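You operate a simulated robot arm through the tools that you are given. There is no shell and no other tool. Be economical: measure what you need, move in short steps, check, and stop when the job is done.

You run a simulated robot arm. Do the job below in one go: nothing can be reset, and whatever is moved stays where it is left.

Task
Staple the long batten to the plywood lid.
Fine: lay it on the blue outline, move the slide tray to 1 and press once, to 2 and press once, then back to 0.

Only the result counts: the job must be done as asked and must still hold three seconds after the hand-in. Knocking over, shifting, dropping, spilling or breaking anything else fails it. A push-on lid holds only when it is set on centred and level and pressed home; a screw cap is set on level and turned clockwise until tight.

Robot
A 7-joint arm with a two-finger parallel gripper on a trunk, on a base that drives. Base frame: it is fixed to the floor where the robot stands at the start and does not move with it; the origin is under the middle of the robot, x ahead of it, y to its left, z up; the surface under the hand at the start is at about z = 0.85. Units: m, rad, N and s.
With the tool pointing down near the work surface it reaches from about 0.28 to 0.74 m from the robot's upright axis, wherever it stands. Its first joint turns from -2.007 to 2.007 rad. Places, roughly: blue outline [0.3, 1, 0.9]; slide tray [0.3, 1, 0.9]; stapler lever [0.4, 0.6, 1.3]; tray bed [0.3, 1, 0.9]. Payload 3.91 kg.
Tool frame: the origin (TCP) lies between the finger pads and is the grasp point; the fingertips stand 0.03 m ahead of it; z points along the fingers, y is the line along which they close. The gripper opens to 0.11 m. The fingers are 0.02 m wide and 0.01 m thick; the gripper's body (0.048 by 0.112 m) begins 0.055 m behind the TCP.
Orientation is that of the tool frame in the base frame, as [roll, pitch, yaw] about the fixed x, y, z axes, in that order (R = Rz(yaw) Ry(pitch) Rx(roll)). With the fingers straight down and closing along the base's y, the tool's x points along the base's -x, its y along +y and its z along -z.

Tools
- The arm moves only by the tool jog_arm. Its arguments are lists of equal length, an entry for each row: "grip": the opening in per cent of the stroke, from 0 (shut) to 100 (fully open); "offset": the shift along the tool's x, y, z in cm, a list of three; "turn": the turn, a rotation vector about the tool's x, y, z in rad, a list of three. In form: {"grip": [grip, ...], "offset": [[tx, ty, tz], ...], "turn": [[wx, wy, wz], ...]}. A call has 1 to 20 rows; each row is the pose to reach, as a shift and turn from the pose commanded when the call began, along the tool's axes at that moment. Each row takes 0.2 s and may step no farther than 0.05 m and 0.15 rad from the row before; otherwise, or with a gripper value out of range, the whole call is refused. Where a pose cannot be reached the arm comes as near as it can. A force on the tool above 90 N (or 10 N above the force at the start of the call, whichever is more), or a blocked arm, ends the call early, and 0.2 s more pass. Each finger travels about 0.108 m/s and halts on what it meets, pressing with about 32 N; the grip force reading is that of the motor and also rises with nothing between the fingers. The clock runs only during rows and for 0.2 s after the last one: add rows that repeat a pose to give the fingers time. The reply holds the time, the measured pose of the TCP, the force on the tool along the base axes, the opening and the grip force, in the units named above and with some noise, with the torque about the TCP (base axes, N m) and any sound that the robot's microphone picked up.
- Cameras (640 x 400 px; columns grow to the right, rows downward): "scene" is now at [0.007, 0.2016, 1.7609]; the picture's right is [0.60, -0.80, 0.00], its down [-0.58, -0.43, -0.69] and it looks along [0.55, 0.42, -0.72] (base axes); focal length 280 px, centre (320, 200). "wrist" rides on the gripper at [0.072, 0.017, -0.103] in the tool frame; the picture's right is [-0.23, 0.97, 0.00], its down [-0.76, -0.18, -0.62] and it looks along [-0.61, -0.14, 0.78] (tool axes); focal length 222 px, centre (320, 200). There is no depth. A picture from a camera that has moved, and an enlarged one, comes with that camera's place and axes in the base frame and with its lens.
- grab_frame(camera): a new picture of that camera. No time passes.
- slide_trunk(by): slides the trunk up (or, below 0, down) by that many m; the arm and the scene camera ride with it, the base frame stays. It gives what a move gives, with no picture.
- base_move(legs): drives the robot by 1 to 6 legs, each [ahead, turn to the left] in m and rad, along the robot's own axes; the way and the turn of a leg run together, so that a leg with both is an arc; at most 1.5 m and 3.142 rad a leg. The arm and the cameras ride along, it lands a little off, and it stops where it bumps. It gives what a move gives.
- aim_head(pan, tilt): turns the head with the scene camera to pan (to the left, within 2.705 rad either way) and tilt (down, from -0.506 to 1.204), counted from straight ahead of the robot. It gives what a move gives.
- close_up(camera, box): a new picture of the part [left, top, right, bottom] of that camera's present view, enlarged. No time passes.
- sign_off(): hands the job in; it is judged then, once.

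Work in short steps. Places have to be worked out from the pictures, the camera data and where the tool is seen: move nearer, look again, correct. Check each grasp and each placing, and mend what went wrong. You have 120 turns and 82 pictures in all, those below and enlarged ones among them. Open the gripper and draw the arm clear of the work before you hand the job in, unless the task says otherwise; then end with one line.

The tools are called after ">>>" by a JSON object that holds its "op" and its "data". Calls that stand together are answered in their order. jog_arm: Moves the arm, as the interface text tells. Its arguments: {"type":"object","properties":{"grip":{"type":"array","items":{"type":"number"}},"offset":{"type":"array","items":{"type":"array","items":{"type":"number"}}},"turn":{"type":"array","items":{"type":"array","items":{"type":"number"}}}},"required":["grip","offset","turn"]} The other tools are called the same way: slide_trunk (by) slides the trunk up or down; base_move (legs) drives the base; aim_head (pan, tilt) turns the head that bears the scene camera; grab_frame (camera) takes a picture; close_up (camera, box) takes an enlarged picture of a part of a camera's view; sign_off () hands the job in.

At the start:

```text
time_s: 0.0
eef_pos: [0.2451, 0.4849, 1.4452]
ee_rot: [3.141, 0.0, -3.141]
force: [0.9, -0.2, -0.6]
moment: [-0.03, 0.05, 0.0]
grip_width: 0.1101
grasp_force: 0.1
trunk travel left (down, up): [-0.875, 0.115]
robot x, y, heading: [0.0011, 0.0016, -0.003]
head pan, tilt: [0.646, 0.805]
```

scene: 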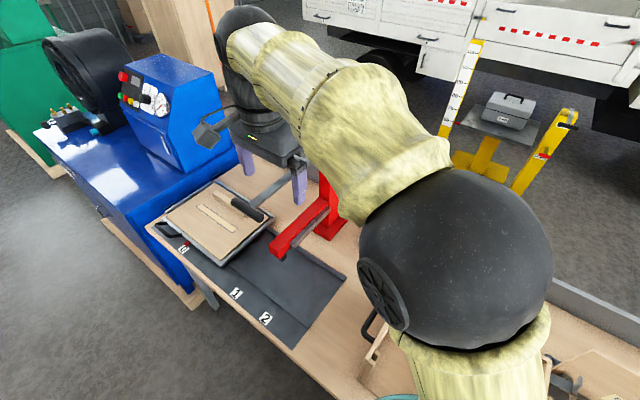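
wrist: 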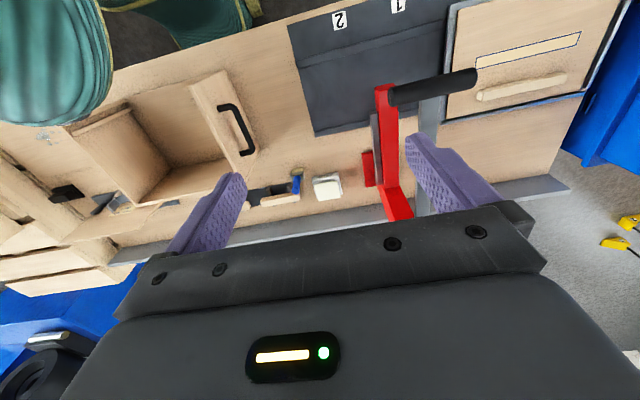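

I start by enlarging the views of the tray, the stapler and the battens.

>>> {"op": "close_up", "data": {"camera": "scene", "box": [140, 100, 360, 350]}}

>>> {"op": "close_up", "data": {"camera": "wrist", "box": [0, 0, 640, 280]}}

```text
1.60 times, centred on (250, 225) of scene
camera zoom: at [0.007, 0.2016, 1.7609], right [0.6, -0.8, 0.0], down [-0.58, -0.43, -0.69], along [0.55, 0.42, -0.72], focal length 448 px, centre (432, 160)
```

zoom: 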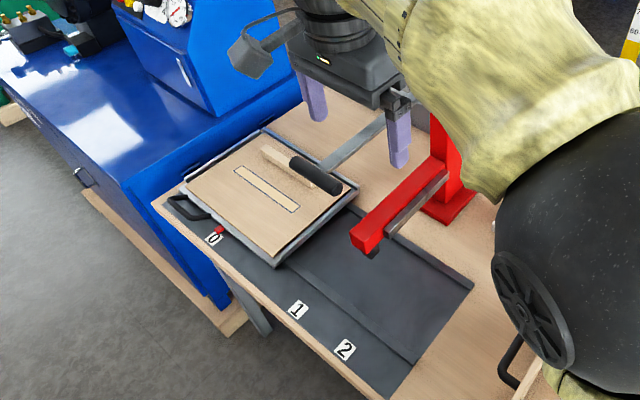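

```text
1.00 times, centred on (320, 140) of wrist (not enlarged: the box is as wide or as high as the picture)
camera zoom: at [0.172, 0.5024, 1.5504], right [0.23, 0.97, 0.0], down [0.76, -0.18, 0.62], along [0.61, -0.14, -0.78], focal length 222 px, centre (320, 260)
```

zoom: 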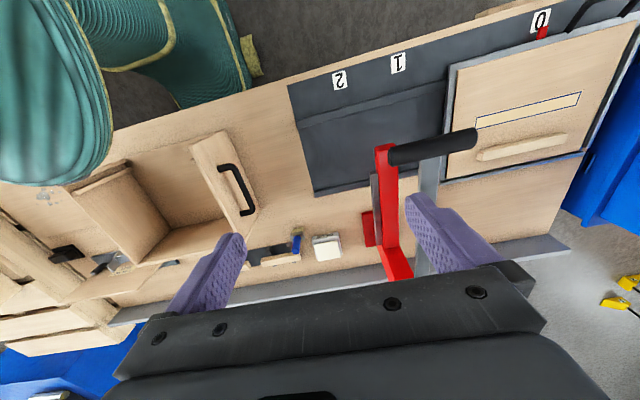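

The long batten lies on the lid at about (0.42, 1.0), and the outline is at about (0.34, 0.98). Both are beyond reach, so I must drive to the left, and I check the floor to the left and behind first.

>>> {"op": "aim_head", "data": {"pan": 1.5, "tilt": 0.7}}

>>> {"op": "grab_frame", "data": {"camera": "scene"}}

>>> {"op": "aim_head", "data": {"pan": 2.6, "tilt": 0.7}}

>>> {"op": "grab_frame", "data": {"camera": "scene"}}

```text
time_s: 1.2
eef_pos: [0.2439, 0.4843, 1.4465]
ee_rot: [-3.14, 0.0, 3.14]
force: [-0.3, -0.4, -0.2]
moment: [0.05, -0.03, 0.01]
grip_width: 0.1102
grasp_force: 0.0
trunk travel left (down, up): [-0.875, 0.115]
robot x, y, heading: [-0.0005, -0.0, -0.003]
head pan, tilt: [1.499, 0.7]
```

```text
77 pictures are left
camera scene: at [-0.051, 0.2379, 1.7696], right [1.0, -0.07, 0.0], down [-0.05, -0.64, -0.76], along [0.06, 0.76, -0.64], focal length 280 px, centre (320, 200)
```

scene: 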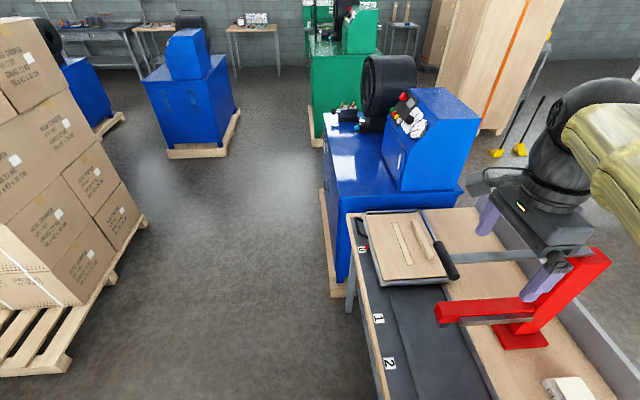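

```text
time_s: 2.5
eef_pos: [0.2448, 0.4851, 1.4455]
ee_rot: [3.141, 0.0, -3.141]
force: [-0.4, -0.9, 0.8]
moment: [0.01, 0.0, -0.02]
grip_width: 0.11
grasp_force: 0.0
trunk travel left (down, up): [-0.875, 0.115]
robot x, y, heading: [-0.0014, -0.0, 0.002]
head pan, tilt: [2.601, 0.7]
```

```text
76 pictures are left
camera scene: at [-0.13, 0.197, 1.7696], right [0.52, 0.86, 0.0], down [0.55, -0.33, -0.76], along [-0.66, 0.39, -0.64], focal length 280 px, centre (320, 200)
```

scene: 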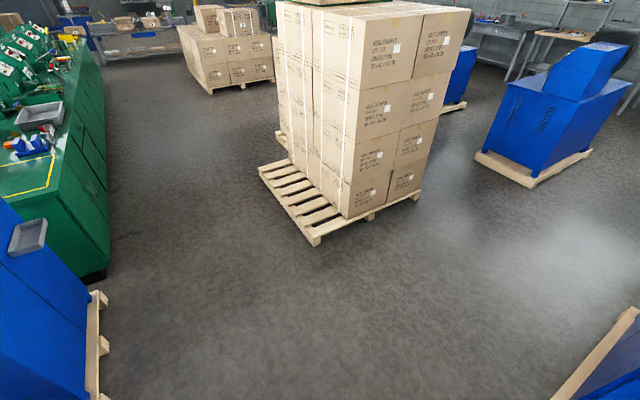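

The floor to the left is clear. I back off a little, turn left, drive 0.7 m, and turn back to face the bench.

>>> {"op": "base_move", "data": {"legs": [[-0.15, 0], [0, 1.5708], [0.7, 0], [0, -1.5708]]}}

>>> {"op": "aim_head", "data": {"pan": 0.2, "tilt": 0.9}}

>>> {"op": "grab_frame", "data": {"camera": "scene"}}

>>> {"op": "grab_frame", "data": {"camera": "wrist"}}

```text
time_s: 18.9
eef_pos: [0.1334, 1.1904, 1.4465]
ee_rot: [-3.141, 0.0, 3.136]
force: [-1.0, 0.7, 0.3]
moment: [-0.04, 0.02, 0.02]
grip_width: 0.1101
grasp_force: 0.0
trunk travel left (down, up): [-0.875, 0.115]
robot x, y, heading: [-0.1112, 0.706, -0.01]
head pan, tilt: [2.601, 0.7]
```

```text
time_s: 21.1
eef_pos: [0.1336, 1.1913, 1.4455]
ee_rot: [-3.141, 0.0, 3.138]
force: [-0.8, 0.7, -0.8]
moment: [0.02, 0.0, -0.01]
grip_width: 0.1099
grasp_force: 0.0
trunk travel left (down, up): [-0.875, 0.115]
robot x, y, heading: [-0.1101, 0.7076, -0.007]
head pan, tilt: [0.201, 0.901]
```

```text
75 pictures are left
camera scene: at [-0.0957, 0.8754, 1.7534], right [0.19, -0.98, 0.0], down [-0.77, -0.15, -0.62], along [0.61, 0.12, -0.78], focal length 280 px, centre (320, 200)
```

scene: 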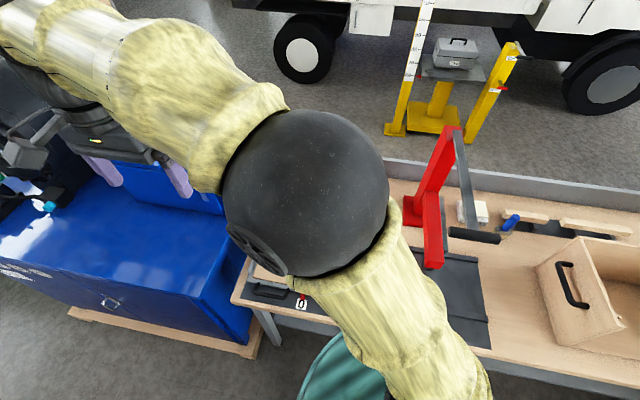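

```text
74 pictures are left
camera wrist: at [0.0612, 1.2087, 1.5504], right [0.23, 0.97, 0.0], down [0.76, -0.18, 0.62], along [0.61, -0.14, -0.78], focal length 222 px, centre (320, 200)
```

wrist: 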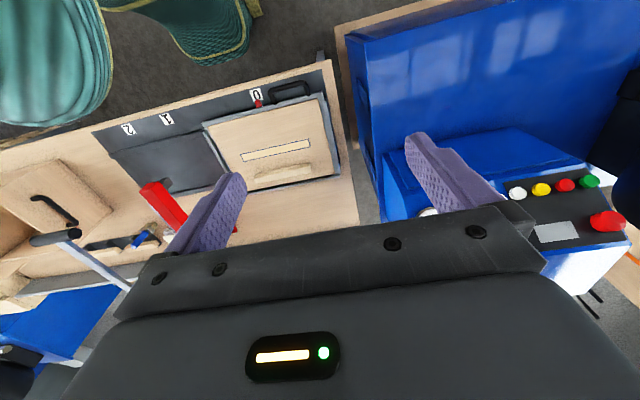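

The drive put the robot at (-0.11, 0.71). I now swing the hand over the batten, turning it so that the fingers close along x, and keep it high.

>>> {"op": "jog_arm", "data": {"grip": [100, 100, 100, 100, 100, 100, 100, 100, 100, 100, 100, 100], "offset": [[-2.6, -1.7, 0.8], [-5.3, -3.4, 1.6], [-7.9, -5.2, 2.4], [-10.5, -6.9, 3.2], [-13.2, -8.6, 4], [-15.8, -10.3, 4.8], [-18.5, -12.1, 5.6], [-21.1, -13.8, 6.4], [-23.7, -15.5, 7.2], [-26.4, -17.3, 8], [-29, -19, 8], [-29, -19, 8]], "turn": [[0, 0, 0.1428], [0, 0, 0.2856], [0, 0, 0.4284], [0, 0, 0.5712], [0, 0, 0.714], [0, 0, 0.8568], [0, 0, 0.9996], [0, 0, 1.1424], [0, 0, 1.2852], [0, 0, 1.428], [0, 0, 1.5708], [0, 0, 1.5708]]}}

>>> {"op": "grab_frame", "data": {"camera": "scene"}}

>>> {"op": "grab_frame", "data": {"camera": "wrist"}}

```text
time_s: 23.7
eef_pos: [0.4237, 0.9984, 1.3652]
ee_rot: [3.141, 0.001, 1.564]
force: [-0.6, -0.5, 0.1]
moment: [0.03, -0.03, -0.01]
grip_width: 0.11
grasp_force: 0.1
trunk travel left (down, up): [-0.875, 0.115]
robot x, y, heading: [-0.1147, 0.7089, -0.008]
head pan, tilt: [0.201, 0.901]
```

```text
73 pictures are left
camera scene: at [-0.0964, 0.8757, 1.7534], right [0.19, -0.98, 0.0], down [-0.77, -0.15, -0.62], along [0.61, 0.12, -0.78], focal length 280 px, centre (320, 200)
```

scene: 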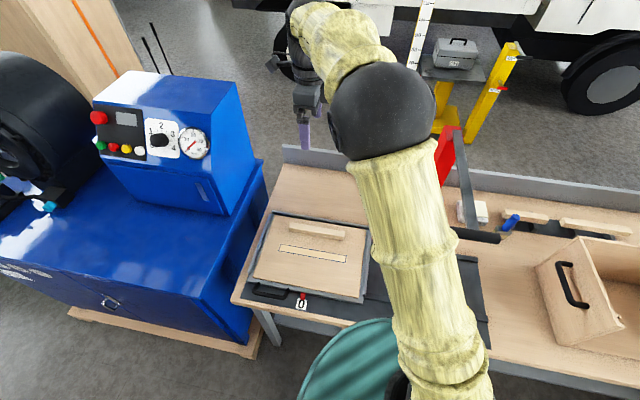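

```text
72 pictures are left
camera wrist: at [0.4415, 1.0716, 1.4692], right [0.97, -0.23, 0.0], down [-0.18, -0.76, 0.62], along [-0.15, -0.61, -0.78], focal length 222 px, centre (320, 200)
```

wrist: 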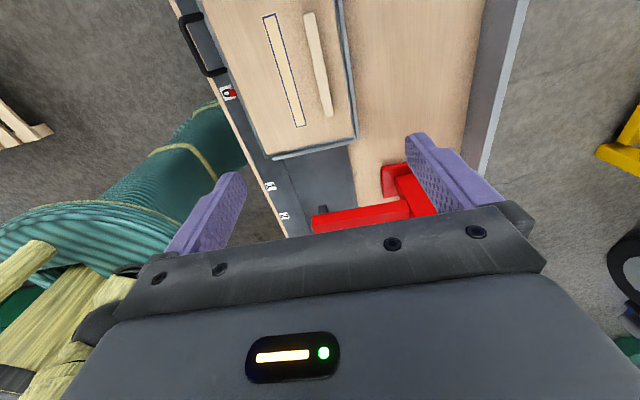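

Lid and batten are now well in view, so I enlarge for measurement.

>>> {"op": "close_up", "data": {"camera": "scene", "box": [230, 190, 390, 320]}}

>>> {"op": "close_up", "data": {"camera": "wrist", "box": [160, 0, 460, 190]}}

```text
3.08 times, centred on (310, 255) of scene
camera zoom: at [-0.0964, 0.8757, 1.7534], right [0.19, -0.98, 0.0], down [-0.77, -0.15, -0.62], along [0.61, 0.12, -0.78], focal length 862 px, centre (351, 31)
```

zoom: 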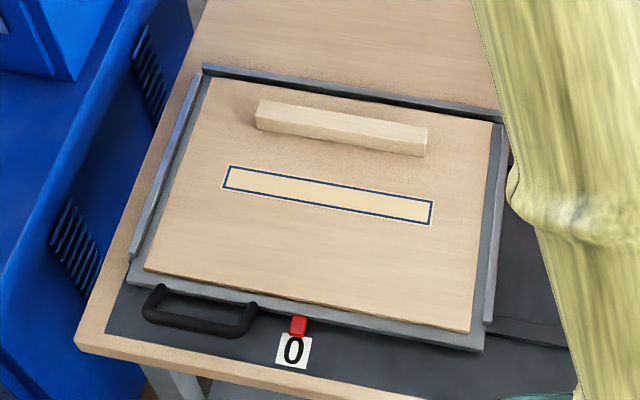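

```text
2.11 times, centred on (310, 95) of wrist
camera zoom: at [0.4415, 1.0716, 1.4692], right [0.97, -0.23, 0.0], down [-0.18, -0.76, 0.62], along [-0.15, -0.61, -0.78], focal length 468 px, centre (341, 421)
```

zoom: 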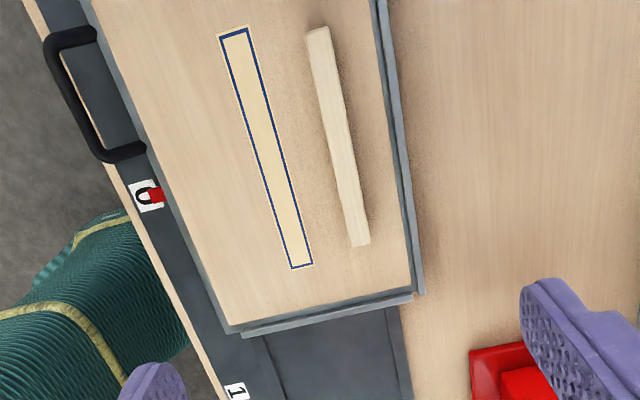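

The batten on the lid measures about 0.20 m while the outline is 0.23 m long, so it may not be the long one. I look at the wooden pieces on the right of the bench.

>>> {"op": "close_up", "data": {"camera": "scene", "box": [440, 170, 640, 300]}}

>>> {"op": "aim_head", "data": {"pan": -0.6, "tilt": 0.8}}

>>> {"op": "grab_frame", "data": {"camera": "scene"}}

```text
3.08 times, centred on (540, 235) of scene
camera zoom: at [-0.0964, 0.8757, 1.7534], right [0.19, -0.98, 0.0], down [-0.77, -0.15, -0.62], along [0.61, 0.12, -0.78], focal length 862 px, centre (-357, 92)
```

zoom: 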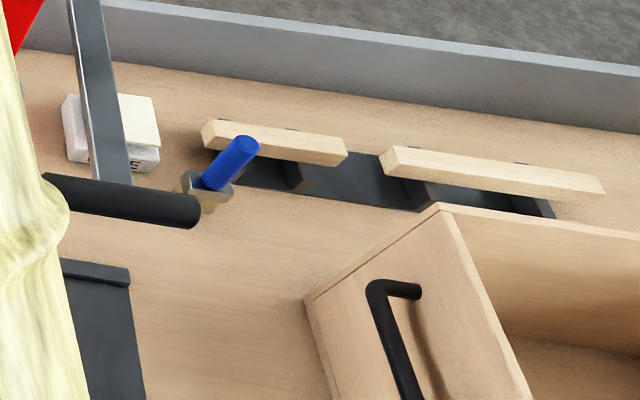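

```text
time_s: 24.8
eef_pos: [0.4239, 0.9984, 1.3642]
ee_rot: [-3.14, -0.002, 1.565]
force: [0.5, 1.5, 0.5]
moment: [0.03, -0.03, 0.02]
grip_width: 0.1101
grasp_force: 0.0
trunk travel left (down, up): [-0.875, 0.115]
robot x, y, heading: [-0.1137, 0.709, -0.01]
head pan, tilt: [-0.6, 0.799]
```

```text
68 pictures are left
camera scene: at [-0.1032, 0.8148, 1.7613], right [-0.57, -0.82, 0.0], down [-0.59, 0.41, -0.7], along [0.57, -0.4, -0.72], focal length 280 px, centre (320, 200)
```

scene: 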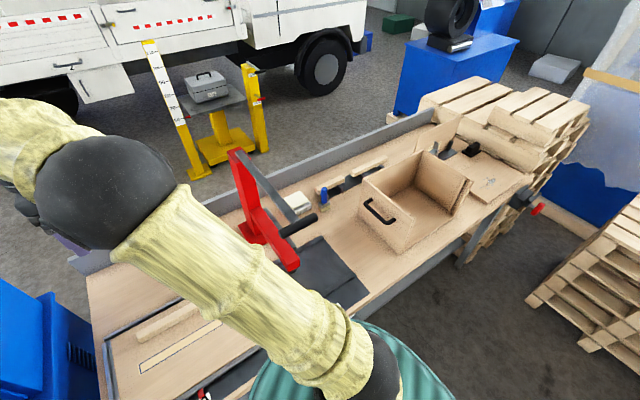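

There are three battens: the lid one is 0.20 m, and the rack holds one of about 0.16 m and one of about 0.23 m. The long one is on the rack at about (0.65, -0.01), so I retract the hand and drive back.

>>> {"op": "jog_arm", "data": {"grip": [100, 100, 100, 100, 100, 100, 100, 100, 100], "offset": [[2, -3, -1.5], [4, -7, -3], [6, -11, -4.5], [8, -15, -6], [11, -18.5, -8], [13.5, -22, -8], [16, -25, -8], [19, -29, -8], [19, -29, -8]], "turn": [[0, 0, 0], [0, 0, 0], [0, 0, 0], [0, 0, 0], [0, 0, 0], [0, 0, 0], [0, 0, 0], [0, 0, 0], [0, 0, 0]]}}

>>> {"op": "base_move", "data": {"legs": [[0, 1.58], [-0.7, 0], [0, -1.57]]}}

>>> {"op": "grab_frame", "data": {"camera": "scene"}}

```text
refused: row 5 steps farther than a row can; nothing moved
```

```text
time_s: 40.3
eef_pos: [0.4247, 0.3063, 1.3635]
ee_rot: [-3.141, 0.0, 1.57]
force: [-0.2, -0.6, 0.2]
moment: [0.02, -0.01, -0.02]
grip_width: 0.1099
grasp_force: 0.2
trunk travel left (down, up): [-0.875, 0.115]
robot x, y, heading: [-0.1074, 0.0111, -0.001]
head pan, tilt: [-0.6, 0.799]
```

```text
67 pictures are left
camera scene: at [-0.1015, 0.1193, 1.7613], right [-0.56, -0.83, 0.0], down [-0.59, 0.4, -0.7], along [0.58, -0.39, -0.72], focal length 280 px, centre (320, 200)
```

scene: 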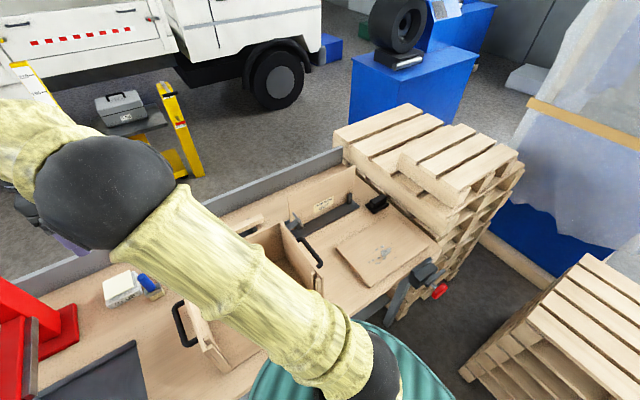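

The arm move was refused for its step size, but the drive went through freely. I drive 0.1 m ahead, then move the hand toward the rack batten.

>>> {"op": "base_move", "data": {"legs": [[0.11, 0]]}}

>>> {"op": "jog_arm", "data": {"grip": [100, 100, 100, 100, 100, 100, 100], "offset": [[-4.5, 0.5, 0], [-9, 1, 0], [-13.5, 2, 0], [-18, 4, 0], [-22, 6, 1], [-26, 8, 2], [-26, 8, 2]], "turn": [[0, 0, 0], [0, 0, 0], [0, 0, 0], [0, 0, 0], [0, 0, 0], [0, 0, 0], [0, 0, 0]]}}

>>> {"op": "grab_frame", "data": {"camera": "wrist"}}

>>> {"op": "grab_frame", "data": {"camera": "scene"}}

```text
time_s: 41.6
eef_pos: [0.5353, 0.3076, 1.364]
ee_rot: [3.14, -0.001, 1.573]
force: [0.5, -0.3, 0.2]
moment: [-0.01, 0.05, 0.02]
grip_width: 0.11
grasp_force: 0.2
trunk travel left (down, up): [-0.875, 0.115]
robot x, y, heading: [-0.0031, 0.0147, 0.008]
head pan, tilt: [-0.6, 0.799]
```

```text
time_s: 43.2
eef_pos: [0.6128, 0.0478, 1.3461]
ee_rot: [3.141, -0.001, 1.574]
force: [-0.2, 0.0, 0.9]
moment: [-0.02, -0.02, 0.01]
grip_width: 0.1102
grasp_force: 0.0
trunk travel left (down, up): [-0.875, 0.115]
robot x, y, heading: [-0.0024, 0.0113, 0.006]
head pan, tilt: [-0.6, 0.799]
```

```text
66 pictures are left
camera wrist: at [0.6292, 0.1203, 1.4512], right [0.97, -0.22, 0.0], down [-0.17, -0.76, 0.62], along [-0.14, -0.61, -0.78], focal length 222 px, centre (320, 200)
```

wrist: 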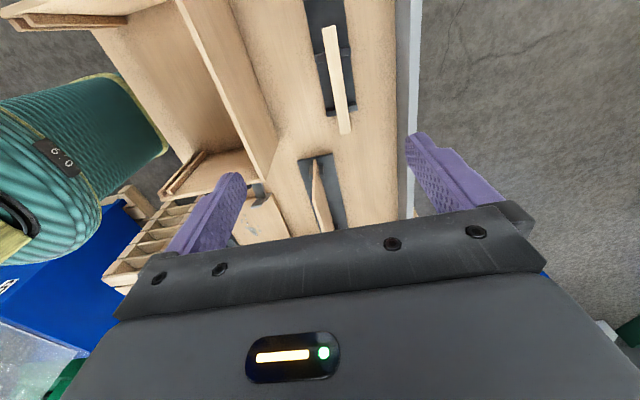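

```text
65 pictures are left
camera scene: at [0.0065, 0.1204, 1.7613], right [-0.56, -0.83, 0.0], down [-0.59, 0.4, -0.7], along [0.58, -0.39, -0.72], focal length 280 px, centre (320, 200)
```

scene: 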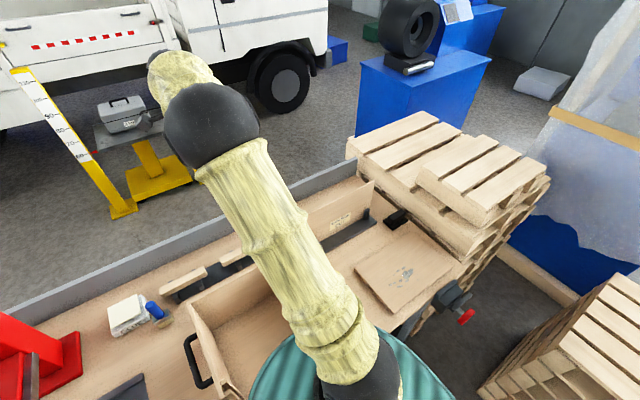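

The long batten (0.22 m) is centred at about (0.643, 0.0). I lower the hand above it and look again.

>>> {"op": "jog_arm", "data": {"grip": [100, 100, 90, 80, 70, 70], "offset": [[-1, 0.8, 4], [-2, 1.6, 8], [-3, 2.4, 12], [-4, 3, 16], [-4.8, 3, 20], [-4.8, 3, 20]], "turn": [[0, 0, 0], [0, 0, 0], [0, 0, 0], [0, 0, 0], [0, 0, 0], [0, 0, 0]]}}

>>> {"op": "grab_frame", "data": {"camera": "wrist"}}

>>> {"op": "grab_frame", "data": {"camera": "scene"}}

```text
time_s: 44.6
eef_pos: [0.6481, 0.0013, 1.1466]
ee_rot: [-3.141, 0.001, 1.574]
force: [0.5, 0.2, -0.7]
moment: [0.01, 0.01, -0.01]
grip_width: 0.0769
grasp_force: 0.0
trunk travel left (down, up): [-0.875, 0.115]
robot x, y, heading: [-0.0018, 0.0145, 0.005]
head pan, tilt: [-0.6, 0.799]
```

```text
64 pictures are left
camera wrist: at [0.6642, 0.0737, 1.2514], right [0.97, -0.22, 0.0], down [-0.18, -0.76, 0.62], along [-0.14, -0.61, -0.78], focal length 222 px, centre (320, 200)
```

wrist: 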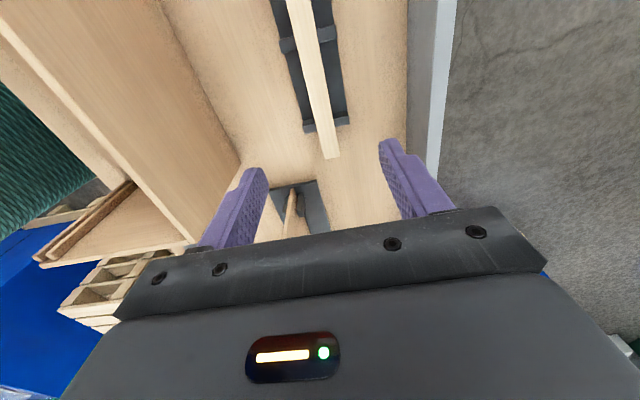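

```text
63 pictures are left
camera scene: at [0.007, 0.1196, 1.7614], right [-0.56, -0.83, 0.0], down [-0.59, 0.4, -0.7], along [0.58, -0.39, -0.72], focal length 280 px, centre (320, 200)
```

scene: 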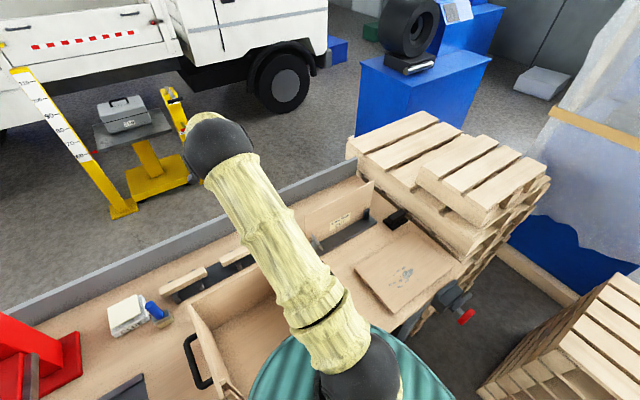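

The batten top is at z≈0.906 and the supports sit at y≈±0.054, so a grasp at its middle is clear. I descend most of the way and check.

>>> {"op": "jog_arm", "data": {"grip": [70, 70, 65, 60, 60, 60], "offset": [[0, 0, 4], [0, -0.1, 8], [0, -0.2, 12], [0, -0.2, 16], [0, -0.2, 19], [0, -0.2, 19]], "turn": [[0, 0, 0], [0, 0, 0], [0, 0, 0], [0, 0, 0], [0, 0, 0], [0, 0, 0]]}}

>>> {"op": "grab_frame", "data": {"camera": "wrist"}}

```text
time_s: 46.0
eef_pos: [0.6418, 0.0, 0.9543]
ee_rot: [3.141, 0.0, 1.575]
force: [1.1, 0.1, 0.1]
moment: [-0.01, 0.01, 0.03]
grip_width: 0.0659
grasp_force: 0.0
trunk travel left (down, up): [-0.875, 0.115]
robot x, y, heading: [-0.0003, 0.0105, 0.005]
head pan, tilt: [-0.6, 0.799]
```

```text
62 pictures are left
camera wrist: at [0.6589, 0.0716, 1.0588], right [0.97, -0.22, 0.0], down [-0.18, -0.76, 0.62], along [-0.14, -0.61, -0.78], focal length 222 px, centre (320, 200)
```

wrist: 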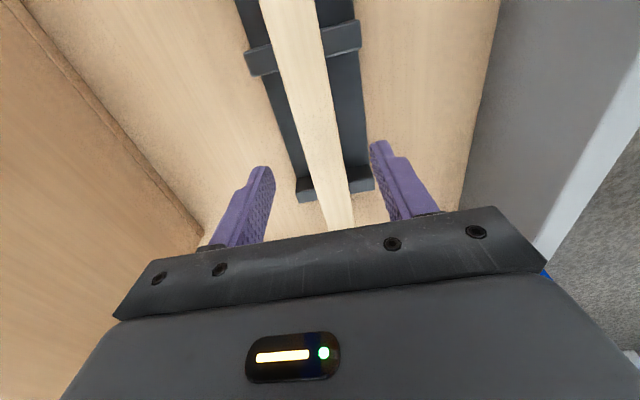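

The batten lies between the fingers and everything is clear. I lower 5.3 cm and close.

>>> {"op": "jog_arm", "data": {"grip": [60, 60, 60, 30, 0, 0, 0], "offset": [[0, 0.2, 2.5], [0, 0.2, 5.3], [0, 0.2, 5.3], [0, 0.2, 5.3], [0, 0.2, 5.3], [0, 0.2, 5.3], [0, 0.2, 5.3]], "turn": [[0, 0, 0], [0, 0, 0], [0, 0, 0], [0, 0, 0], [0, 0, 0], [0, 0, 0], [0, 0, 0]]}}

>>> {"op": "grab_frame", "data": {"camera": "wrist"}}

```text
time_s: 47.6
eef_pos: [0.6462, -0.0009, 0.901]
ee_rot: [-3.141, -0.001, 1.575]
force: [-0.1, -0.7, 0.0]
moment: [0.02, 0.0, -0.03]
grip_width: 0.0274
grasp_force: 32.0
trunk travel left (down, up): [-0.875, 0.115]
robot x, y, heading: [-0.0022, 0.0074, 0.005]
head pan, tilt: [-0.6, 0.799]
```

```text
61 pictures are left
camera wrist: at [0.6632, 0.0721, 1.0063], right [0.97, -0.22, 0.0], down [-0.18, -0.76, 0.62], along [-0.14, -0.61, -0.78], focal length 222 px, centre (320, 200)
```

wrist: 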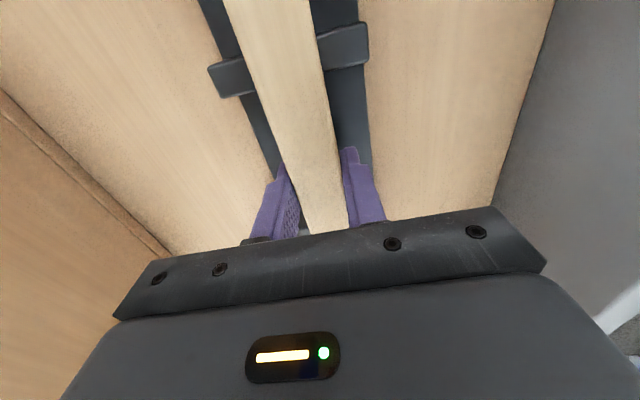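

The batten is gripped (27 mm wide). I lift it straight up slowly.

>>> {"op": "jog_arm", "data": {"grip": [0, 0, 0, 0, 0, 0, 0, 0, 0, 0, 0, 0, 0, 0], "offset": [[0, 0, -1], [0, 0, -3], [0, 0, -6], [0, 0, -10], [0, 0, -14], [0, 0, -18], [0, 0, -22], [0, 0, -26], [0, 0, -30], [0, 0, -34], [0, 0, -38], [0, 0, -42], [0, 0, -46], [0, 0, -46]], "turn": [[0, 0, 0], [0, 0, 0], [0, 0, 0], [0, 0, 0], [0, 0, 0], [0, 0, 0], [0, 0, 0], [0, 0, 0], [0, 0, 0], [0, 0, 0], [0, 0, 0], [0, 0, 0], [0, 0, 0], [0, 0, 0]]}}

>>> {"op": "grab_frame", "data": {"camera": "wrist"}}

>>> {"op": "close_up", "data": {"camera": "scene", "box": [0, 130, 320, 400]}}

```text
time_s: 50.6
eef_pos: [0.6444, 0.002, 1.3589]
ee_rot: [-3.139, 0.002, 1.576]
force: [-1.5, -0.3, -0.3]
moment: [0.01, 0.02, -0.01]
grip_width: 0.0274
grasp_force: 31.9
trunk travel left (down, up): [-0.875, 0.115]
robot x, y, heading: [-0.0013, 0.0117, 0.003]
head pan, tilt: [-0.6, 0.799]
```

```text
60 pictures are left
camera wrist: at [0.6618, 0.0741, 1.4644], right [0.97, -0.22, 0.0], down [-0.17, -0.76, 0.62], along [-0.14, -0.61, -0.78], focal length 222 px, centre (320, 200)
```

wrist: 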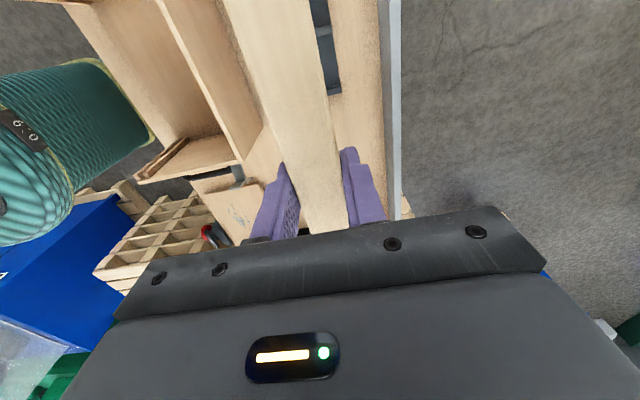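

```text
1.48 times, centred on (160, 265) of scene
camera zoom: at [0.0084, 0.1197, 1.7613], right [-0.56, -0.83, 0.0], down [-0.59, 0.4, -0.7], along [0.58, -0.39, -0.72], focal length 415 px, centre (557, 104)
```

zoom: 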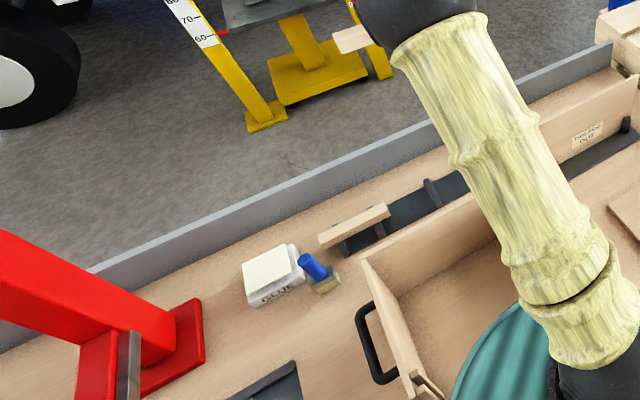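

The batten is held. I back off, draw the hand in and to the left, then drive to the tray side again by the route already used.

>>> {"op": "base_move", "data": {"legs": [[-0.11, 0]]}}

>>> {"op": "jog_arm", "data": {"grip": [0, 0, 0, 0, 0, 0, 0, 0, 0, 0, 0], "offset": [[3, -2.3, -0.9], [6, -4.6, -1.8], [9, -6.9, -2.7], [12, -9.2, -3.6], [15, -11.5, -4.5], [18, -13.8, -5.4], [21, -16.1, -6.3], [24, -18.4, -7.2], [27, -20.7, -8.1], [30, -23, -9], [30, -23, -9]], "turn": [[0, 0, 0], [0, 0, 0], [0, 0, 0], [0, 0, 0], [0, 0, 0], [0, 0, 0], [0, 0, 0], [0, 0, 0], [0, 0, 0], [0, 0, 0], [0, 0, 0]]}}

>>> {"op": "base_move", "data": {"legs": [[0, 1.57], [0.7, 0], [0, -1.575]]}}

>>> {"op": "aim_head", "data": {"pan": 0.15, "tilt": 0.9}}

>>> {"op": "grab_frame", "data": {"camera": "scene"}}

>>> {"op": "grab_frame", "data": {"camera": "wrist"}}

```text
time_s: 51.9
eef_pos: [0.5313, 0.0008, 1.3616]
ee_rot: [3.138, -0.001, 1.572]
force: [-0.9, -0.7, -0.3]
moment: [-0.04, -0.04, 0.02]
grip_width: 0.0274
grasp_force: 31.6
trunk travel left (down, up): [-0.875, 0.115]
robot x, y, heading: [-0.11, 0.0116, -0.004]
head pan, tilt: [-0.6, 0.799]
```

```text
time_s: 54.3
eef_pos: [0.304, 0.2974, 1.4503]
ee_rot: [-3.141, 0.0, 1.574]
force: [0.7, 0.3, -1.0]
moment: [0.0, 0.03, -0.01]
grip_width: 0.0275
grasp_force: 31.9
trunk travel left (down, up): [-0.875, 0.115]
robot x, y, heading: [-0.1113, 0.0116, 0.004]
head pan, tilt: [-0.6, 0.799]
```

```text
time_s: 70.0
eef_pos: [0.3016, 1.0068, 1.4499]
ee_rot: [-3.141, 0.0, 1.562]
force: [0.8, -0.5, -1.0]
moment: [0.03, 0.02, -0.01]
grip_width: 0.0276
grasp_force: 32.4
trunk travel left (down, up): [-0.875, 0.115]
robot x, y, heading: [-0.117, 0.7234, -0.007]
head pan, tilt: [-0.6, 0.799]
```

```text
time_s: 71.1
eef_pos: [0.3026, 1.0063, 1.4493]
ee_rot: [3.14, -0.001, 1.562]
force: [0.8, -0.4, -0.4]
moment: [0.0, 0.04, 0.02]
grip_width: 0.0271
grasp_force: 31.6
trunk travel left (down, up): [-0.875, 0.115]
robot x, y, heading: [-0.12, 0.7228, -0.014]
head pan, tilt: [0.15, 0.901]
```

```text
58 pictures are left
camera scene: at [-0.0993, 0.8876, 1.7534], right [0.14, -0.99, 0.0], down [-0.78, -0.11, -0.62], along [0.61, 0.09, -0.78], focal length 280 px, centre (320, 200)
```

scene: 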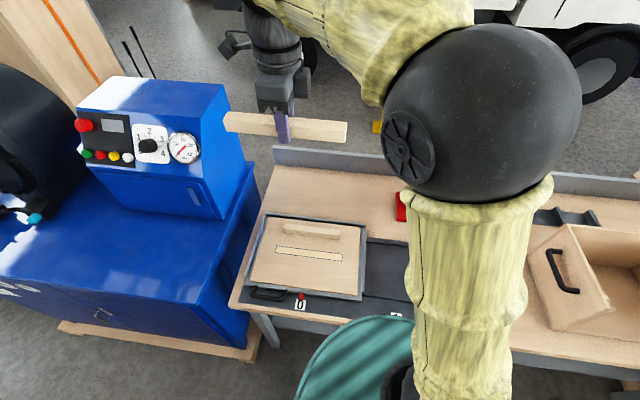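

```text
57 pictures are left
camera wrist: at [0.3193, 1.0785, 1.5543], right [0.97, -0.24, 0.0], down [-0.18, -0.76, 0.62], along [-0.15, -0.61, -0.78], focal length 222 px, centre (320, 200)
```

wrist: 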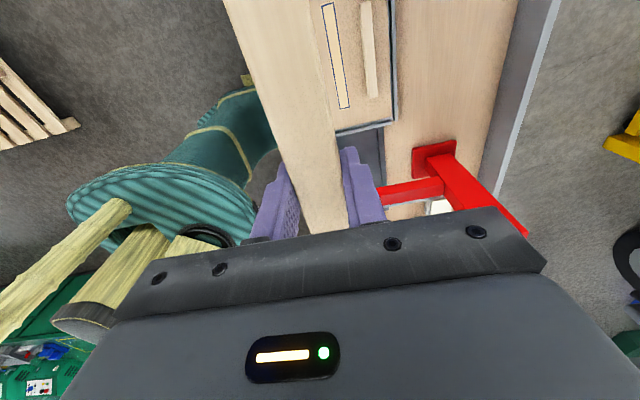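

The batten is still held near its middle. I move over the outline and lower to about 8 cm above the lid, then compare.

>>> {"op": "jog_arm", "data": {"grip": [0, 0, 0, 0, 0, 0, 0, 0, 0, 0, 0, 0], "offset": [[-0.3, 0.7, 4], [-0.6, 1.4, 8], [-0.9, 2.1, 12], [-1.2, 2.8, 16], [-1.5, 3.5, 20], [-1.6, 3.8, 24], [-1.6, 3.8, 28], [-1.6, 3.8, 32], [-1.6, 3.8, 36], [-1.6, 3.8, 40], [-1.6, 3.8, 44], [-1.6, 3.8, 44]], "turn": [[0, 0, 0], [0, 0, 0], [0, 0, 0], [0, 0, 0], [0, 0, 0], [0, 0, 0], [0, 0, 0], [0, 0, 0], [0, 0, 0], [0, 0, 0], [0, 0, 0], [0, 0, 0]]}}

>>> {"op": "grab_frame", "data": {"camera": "scene"}}

>>> {"op": "close_up", "data": {"camera": "scene", "box": [230, 180, 390, 320]}}

>>> {"op": "grab_frame", "data": {"camera": "wrist"}}

```text
time_s: 73.7
eef_pos: [0.3364, 0.9875, 1.0069]
ee_rot: [3.141, 0.0, 1.563]
force: [-0.5, -0.8, 0.0]
moment: [-0.02, 0.0, 0.02]
grip_width: 0.0275
grasp_force: 32.0
trunk travel left (down, up): [-0.875, 0.115]
robot x, y, heading: [-0.118, 0.722, -0.013]
head pan, tilt: [0.15, 0.901]
```

```text
56 pictures are left
camera scene: at [-0.0999, 0.8871, 1.7535], right [0.14, -0.99, 0.0], down [-0.78, -0.11, -0.62], along [0.62, 0.09, -0.78], focal length 280 px, centre (320, 200)
```

scene: 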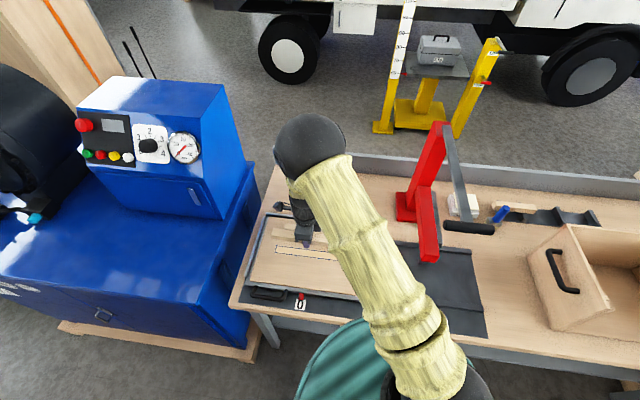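

```text
2.86 times, centred on (310, 250) of scene
camera zoom: at [-0.0999, 0.8871, 1.7535], right [0.14, -0.99, 0.0], down [-0.78, -0.11, -0.62], along [0.62, 0.09, -0.78], focal length 801 px, centre (349, 57)
```

zoom: 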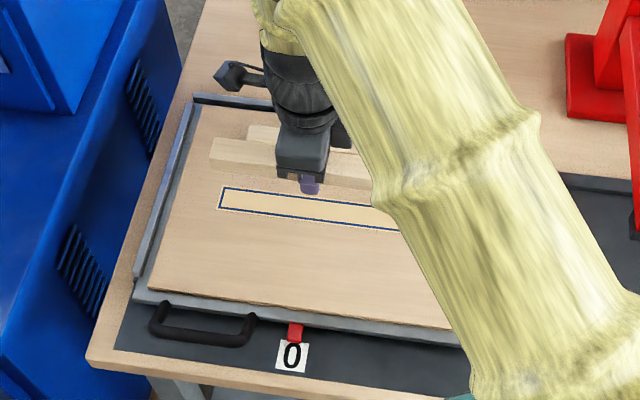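

```text
54 pictures are left
camera wrist: at [0.3539, 1.0613, 1.1106], right [0.97, -0.24, 0.0], down [-0.18, -0.76, 0.62], along [-0.15, -0.61, -0.78], focal length 222 px, centre (320, 200)
```

wrist: 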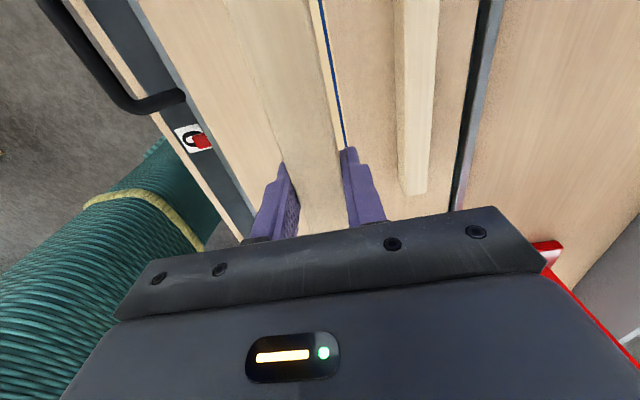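

The outline's right line appears about 5–6 mm farther to +x than the batten's edge, and the left end about 3 mm farther to +y. I correct both and lower 7 cm.

>>> {"op": "jog_arm", "data": {"grip": [0, 0, 0, 0], "offset": [[0.3, 0.5, 2], [0.3, 0.55, 5], [0.3, 0.55, 7], [0.3, 0.55, 7]], "turn": [[0, 0, 0], [0, 0, 0], [0, 0, 0], [0, 0, 0]]}}

>>> {"op": "close_up", "data": {"camera": "scene", "box": [250, 220, 350, 280]}}

>>> {"op": "grab_frame", "data": {"camera": "wrist"}}

```text
time_s: 74.7
eef_pos: [0.3445, 0.9934, 0.9384]
ee_rot: [-3.141, 0.0, 1.562]
force: [0.3, -0.2, -0.4]
moment: [0.01, -0.04, 0.01]
grip_width: 0.0276
grasp_force: 32.4
trunk travel left (down, up): [-0.875, 0.115]
robot x, y, heading: [-0.1191, 0.7208, -0.008]
head pan, tilt: [0.15, 0.901]
```

```text
6.40 times, centred on (300, 250) of scene
camera zoom: at [-0.0995, 0.8876, 1.7534], right [0.14, -0.99, 0.0], down [-0.78, -0.11, -0.62], along [0.61, 0.09, -0.78], focal length 1794 px, centre (448, -120)
```

zoom: 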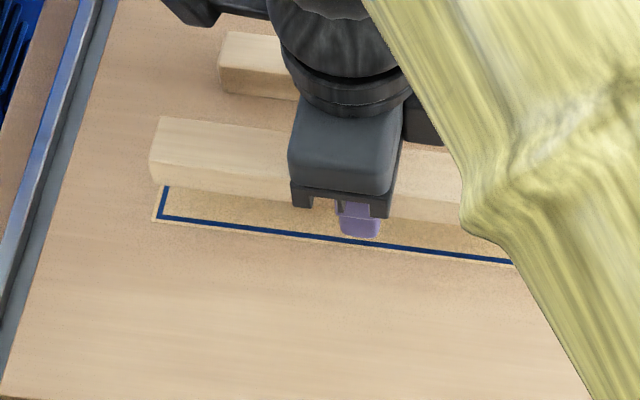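

```text
52 pictures are left
camera wrist: at [0.3618, 1.0661, 1.0428], right [0.97, -0.24, 0.0], down [-0.18, -0.76, 0.62], along [-0.15, -0.61, -0.78], focal length 222 px, centre (320, 200)
```

wrist: 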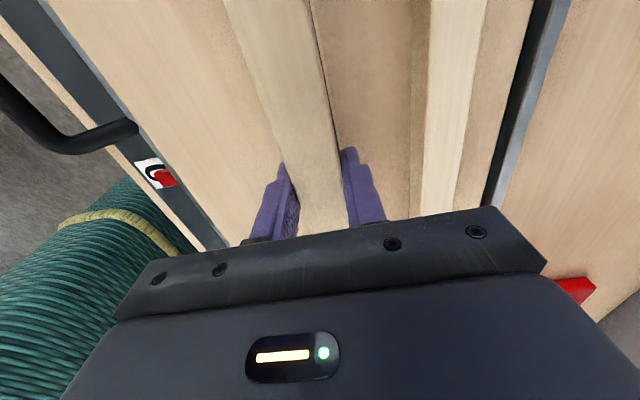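

The fingertips stick out about 9 mm below the batten, so it will rest only after a small drop. I lower another 1.4 cm and recheck the alignment.

>>> {"op": "jog_arm", "data": {"grip": [0, 0, 0], "offset": [[0, 0, 0.7], [0, 0, 1.4], [0, 0, 1.4]], "turn": [[0, 0, 0], [0, 0, 0], [0, 0, 0]]}}

>>> {"op": "close_up", "data": {"camera": "scene", "box": [250, 220, 350, 280]}}

```text
time_s: 75.5
eef_pos: [0.3458, 0.9938, 0.9246]
ee_rot: [-3.141, 0.002, 1.563]
force: [-0.6, 0.1, -1.1]
moment: [0.03, 0.0, 0.02]
grip_width: 0.0276
grasp_force: 32.1
trunk travel left (down, up): [-0.875, 0.115]
robot x, y, heading: [-0.1187, 0.7237, -0.009]
head pan, tilt: [0.15, 0.901]
```

```text
6.40 times, centred on (300, 250) of scene
camera zoom: at [-0.0994, 0.8877, 1.7534], right [0.14, -0.99, 0.0], down [-0.78, -0.11, -0.62], along [0.61, 0.09, -0.78], focal length 1794 px, centre (448, -120)
```

zoom: 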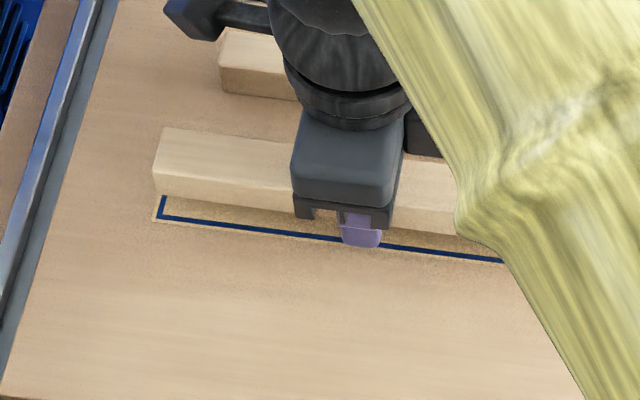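

The remaining height is uncertain, so I feel for the lid with the fingertips in small steps.

>>> {"op": "jog_arm", "data": {"grip": [0, 0], "offset": [[0, 0, 0.4], [0, 0, 0.4]], "turn": [[0, 0, 0], [0, 0, 0]]}}

>>> {"op": "jog_arm", "data": {"grip": [0, 0], "offset": [[0, 0, 0.2], [0, 0, 0.2]], "turn": [[0, 0, 0], [0, 0, 0]]}}

>>> {"op": "jog_arm", "data": {"grip": [0, 0], "offset": [[0, 0, 0.2], [0, 0, 0.2]], "turn": [[0, 0, 0], [0, 0, 0]]}}

```text
time_s: 76.1
eef_pos: [0.3449, 0.9931, 0.9213]
ee_rot: [-3.141, 0.0, 1.561]
force: [-0.1, 0.0, -0.5]
moment: [0.02, 0.02, 0.01]
grip_width: 0.0276
grasp_force: 32.0
trunk travel left (down, up): [-0.875, 0.115]
robot x, y, heading: [-0.1181, 0.7263, -0.007]
head pan, tilt: [0.15, 0.901]
```

```text
time_s: 76.7
eef_pos: [0.3444, 0.9919, 0.9177]
ee_rot: [3.141, 0.001, 1.563]
force: [0.1, 0.8, -1.2]
moment: [0.01, 0.01, 0.01]
grip_width: 0.0273
grasp_force: 31.7
trunk travel left (down, up): [-0.875, 0.115]
robot x, y, heading: [-0.1206, 0.724, -0.008]
head pan, tilt: [0.15, 0.901]
```

```text
time_s: 77.3
eef_pos: [0.3439, 0.9918, 0.9171]
ee_rot: [-3.142, 0.0, 1.563]
force: [0.3, 0.1, -0.3]
moment: [-0.05, 0.0, -0.01]
grip_width: 0.0272
grasp_force: 31.8
trunk travel left (down, up): [-0.875, 0.115]
robot x, y, heading: [-0.1152, 0.7211, -0.009]
head pan, tilt: [0.15, 0.901]
```

No contact yet; I continue in 2 mm steps.

>>> {"op": "jog_arm", "data": {"grip": [0, 0], "offset": [[0, 0, 0.2], [0, 0, 0.2]], "turn": [[0, 0, 0], [0, 0, 0]]}}

>>> {"op": "jog_arm", "data": {"grip": [0, 0], "offset": [[0, 0, 0.2], [0, 0, 0.2]], "turn": [[0, 0, 0], [0, 0, 0]]}}

>>> {"op": "close_up", "data": {"camera": "scene", "box": [250, 220, 350, 280]}}

```text
time_s: 77.9
eef_pos: [0.3454, 0.9921, 0.9165]
ee_rot: [3.141, 0.0, 1.563]
force: [0.8, 0.7, -0.6]
moment: [0.01, 0.02, 0.0]
grip_width: 0.0275
grasp_force: 31.8
trunk travel left (down, up): [-0.875, 0.115]
robot x, y, heading: [-0.1144, 0.7272, -0.003]
head pan, tilt: [0.15, 0.901]
```

```text
time_s: 78.5
eef_pos: [0.3444, 0.9925, 0.9147]
ee_rot: [3.142, 0.001, 1.562]
force: [0.0, 0.1, -0.6]
moment: [-0.01, 0.02, 0.01]
grip_width: 0.0274
grasp_force: 31.7
trunk travel left (down, up): [-0.875, 0.115]
robot x, y, heading: [-0.1179, 0.7257, -0.01]
head pan, tilt: [0.15, 0.901]
```

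```text
6.40 times, centred on (300, 250) of scene
camera zoom: at [-0.0993, 0.8877, 1.7534], right [0.14, -0.99, 0.0], down [-0.78, -0.11, -0.62], along [0.61, 0.09, -0.78], focal length 1794 px, centre (448, -120)
```

zoom: 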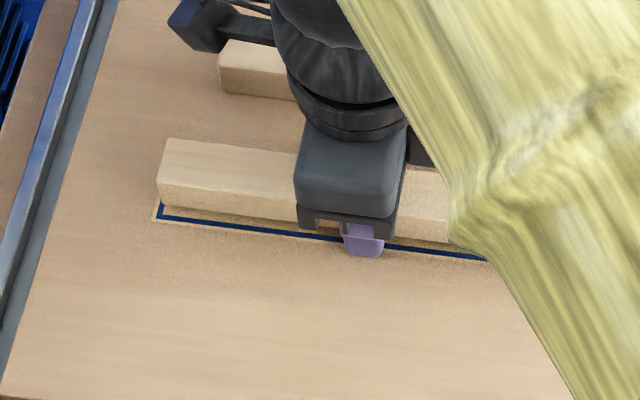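

Still no contact, tips near z=0.885, and the batten edge is converging on the outline. I continue.

>>> {"op": "jog_arm", "data": {"grip": [0, 0], "offset": [[0, 0, 0.2], [0, 0, 0.2]], "turn": [[0, 0, 0], [0, 0, 0]]}}

>>> {"op": "jog_arm", "data": {"grip": [0, 0], "offset": [[0, 0, 0.2], [0, 0, 0.2]], "turn": [[0, 0, 0], [0, 0, 0]]}}

>>> {"op": "jog_arm", "data": {"grip": [0, 0], "offset": [[0, 0, 0.2], [0, 0, 0.2]], "turn": [[0, 0, 0], [0, 0, 0]]}}

```text
time_s: 79.1
eef_pos: [0.3449, 0.9916, 0.9126]
ee_rot: [3.141, -0.001, 1.561]
force: [-1.1, 0.5, 13.1]
moment: [-0.03, 0.24, 0.05]
grip_width: 0.0275
grasp_force: 31.9
trunk travel left (down, up): [-0.875, 0.115]
robot x, y, heading: [-0.1177, 0.7228, -0.01]
head pan, tilt: [0.15, 0.901]
```

```text
time_s: 79.7
eef_pos: [0.3457, 0.9936, 0.9127]
ee_rot: [3.134, -0.005, 1.562]
force: [4.9, 0.5, 44.8]
moment: [-0.07, 0.67, 0.21]
grip_width: 0.027
grasp_force: 32.3
trunk travel left (down, up): [-0.875, 0.115]
robot x, y, heading: [-0.1148, 0.7248, -0.013]
head pan, tilt: [0.15, 0.901]
```

```text
time_s: 80.3
eef_pos: [0.346, 0.9937, 0.9123]
ee_rot: [3.131, -0.007, 1.559]
force: [9.0, -2.5, 61.0]
moment: [-0.24, 0.83, 0.2]
grip_width: 0.0272
grasp_force: 32.1
trunk travel left (down, up): [-0.875, 0.115]
robot x, y, heading: [-0.1196, 0.7211, -0.009]
head pan, tilt: [0.15, 0.901]
```

The fingertips touch the lid, giving its height as z≈0.883. I back off the press by 5 mm, shift 2 mm in −y, and open just a little so the fingers guide the batten down.

>>> {"op": "jog_arm", "data": {"grip": [0, 0, 33, 33, 33], "offset": [[-0.1, 0, -0.5], [-0.2, 0, -0.5], [-0.2, 0, -0.5], [-0.2, 0, -0.5], [-0.2, 0, -0.5]], "turn": [[0, 0, 0], [0, 0, 0], [0, 0, 0], [0, 0, 0], [0, 0, 0]]}}

>>> {"op": "close_up", "data": {"camera": "scene", "box": [250, 220, 350, 280]}}

>>> {"op": "grab_frame", "data": {"camera": "wrist"}}

```text
time_s: 81.5
eef_pos: [0.3428, 0.9902, 0.914]
ee_rot: [-3.141, 0.001, 1.562]
force: [-4.8, 2.1, 12.8]
moment: [0.23, 0.04, 0.05]
grip_width: 0.0342
grasp_force: 0.1
trunk travel left (down, up): [-0.875, 0.115]
robot x, y, heading: [-0.1196, 0.7237, -0.011]
head pan, tilt: [0.15, 0.901]
```

```text
6.40 times, centred on (300, 250) of scene
camera zoom: at [-0.1019, 0.8874, 1.7533], right [0.14, -0.99, 0.0], down [-0.78, -0.11, -0.62], along [0.62, 0.09, -0.78], focal length 1794 px, centre (448, -120)
```

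zoom: 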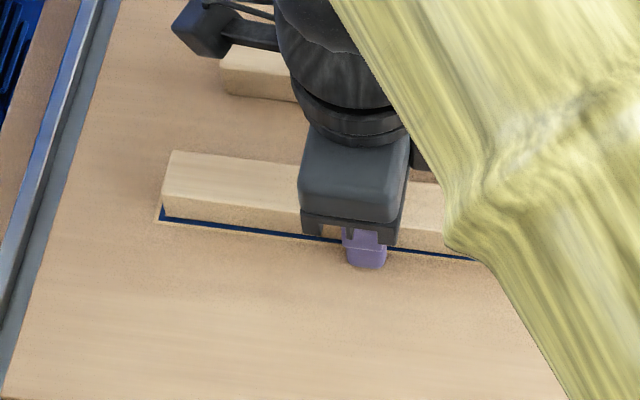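

```text
48 pictures are left
camera wrist: at [0.3601, 1.0631, 1.0175], right [0.97, -0.24, 0.0], down [-0.18, -0.76, 0.62], along [-0.15, -0.61, -0.78], focal length 222 px, centre (320, 200)
```

wrist: 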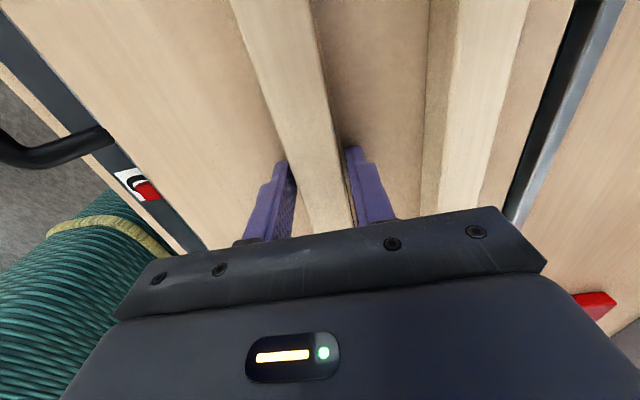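

The batten dropped close to the outline. I open more, lift clear, and inspect.

>>> {"op": "jog_arm", "data": {"grip": [33, 50, 60, 60, 60], "offset": [[0, 0, -0.4], [0, 0, -0.4], [0, 0, -4], [0, 0, -8], [0, 0, -12]], "turn": [[0, 0, 0], [0, 0, 0], [0, 0, 0], [0, 0, 0], [0, 0, 0]]}}

>>> {"op": "close_up", "data": {"camera": "scene", "box": [250, 220, 350, 280]}}

>>> {"op": "close_up", "data": {"camera": "wrist", "box": [220, 0, 420, 160]}}

```text
time_s: 82.7
eef_pos: [0.3426, 0.9901, 1.0338]
ee_rot: [3.141, 0.0, 1.561]
force: [0.0, -0.4, 0.1]
moment: [0.0, 0.01, 0.01]
grip_width: 0.066
grasp_force: 0.2
trunk travel left (down, up): [-0.875, 0.115]
robot x, y, heading: [-0.1211, 0.7235, -0.009]
head pan, tilt: [0.15, 0.901]
```

```text
6.40 times, centred on (300, 250) of scene
camera zoom: at [-0.1008, 0.887, 1.7535], right [0.14, -0.99, 0.0], down [-0.78, -0.11, -0.62], along [0.62, 0.09, -0.78], focal length 1794 px, centre (448, -120)
```

zoom: 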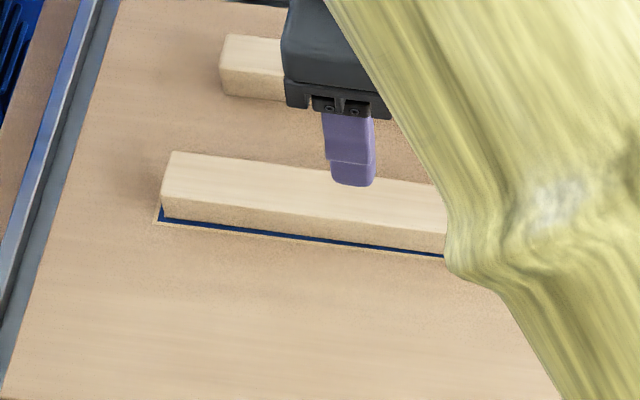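

```text
2.50 times, centred on (320, 80) of wrist
camera zoom: at [0.3594, 1.0615, 1.1373], right [0.97, -0.24, 0.0], down [-0.18, -0.76, 0.62], along [-0.15, -0.61, -0.78], focal length 555 px, centre (320, 500)
```

zoom: 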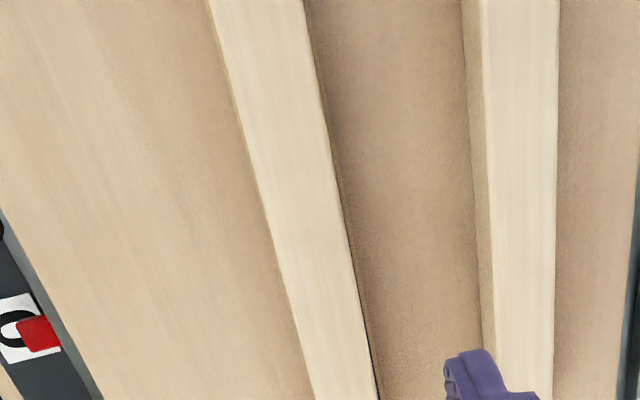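

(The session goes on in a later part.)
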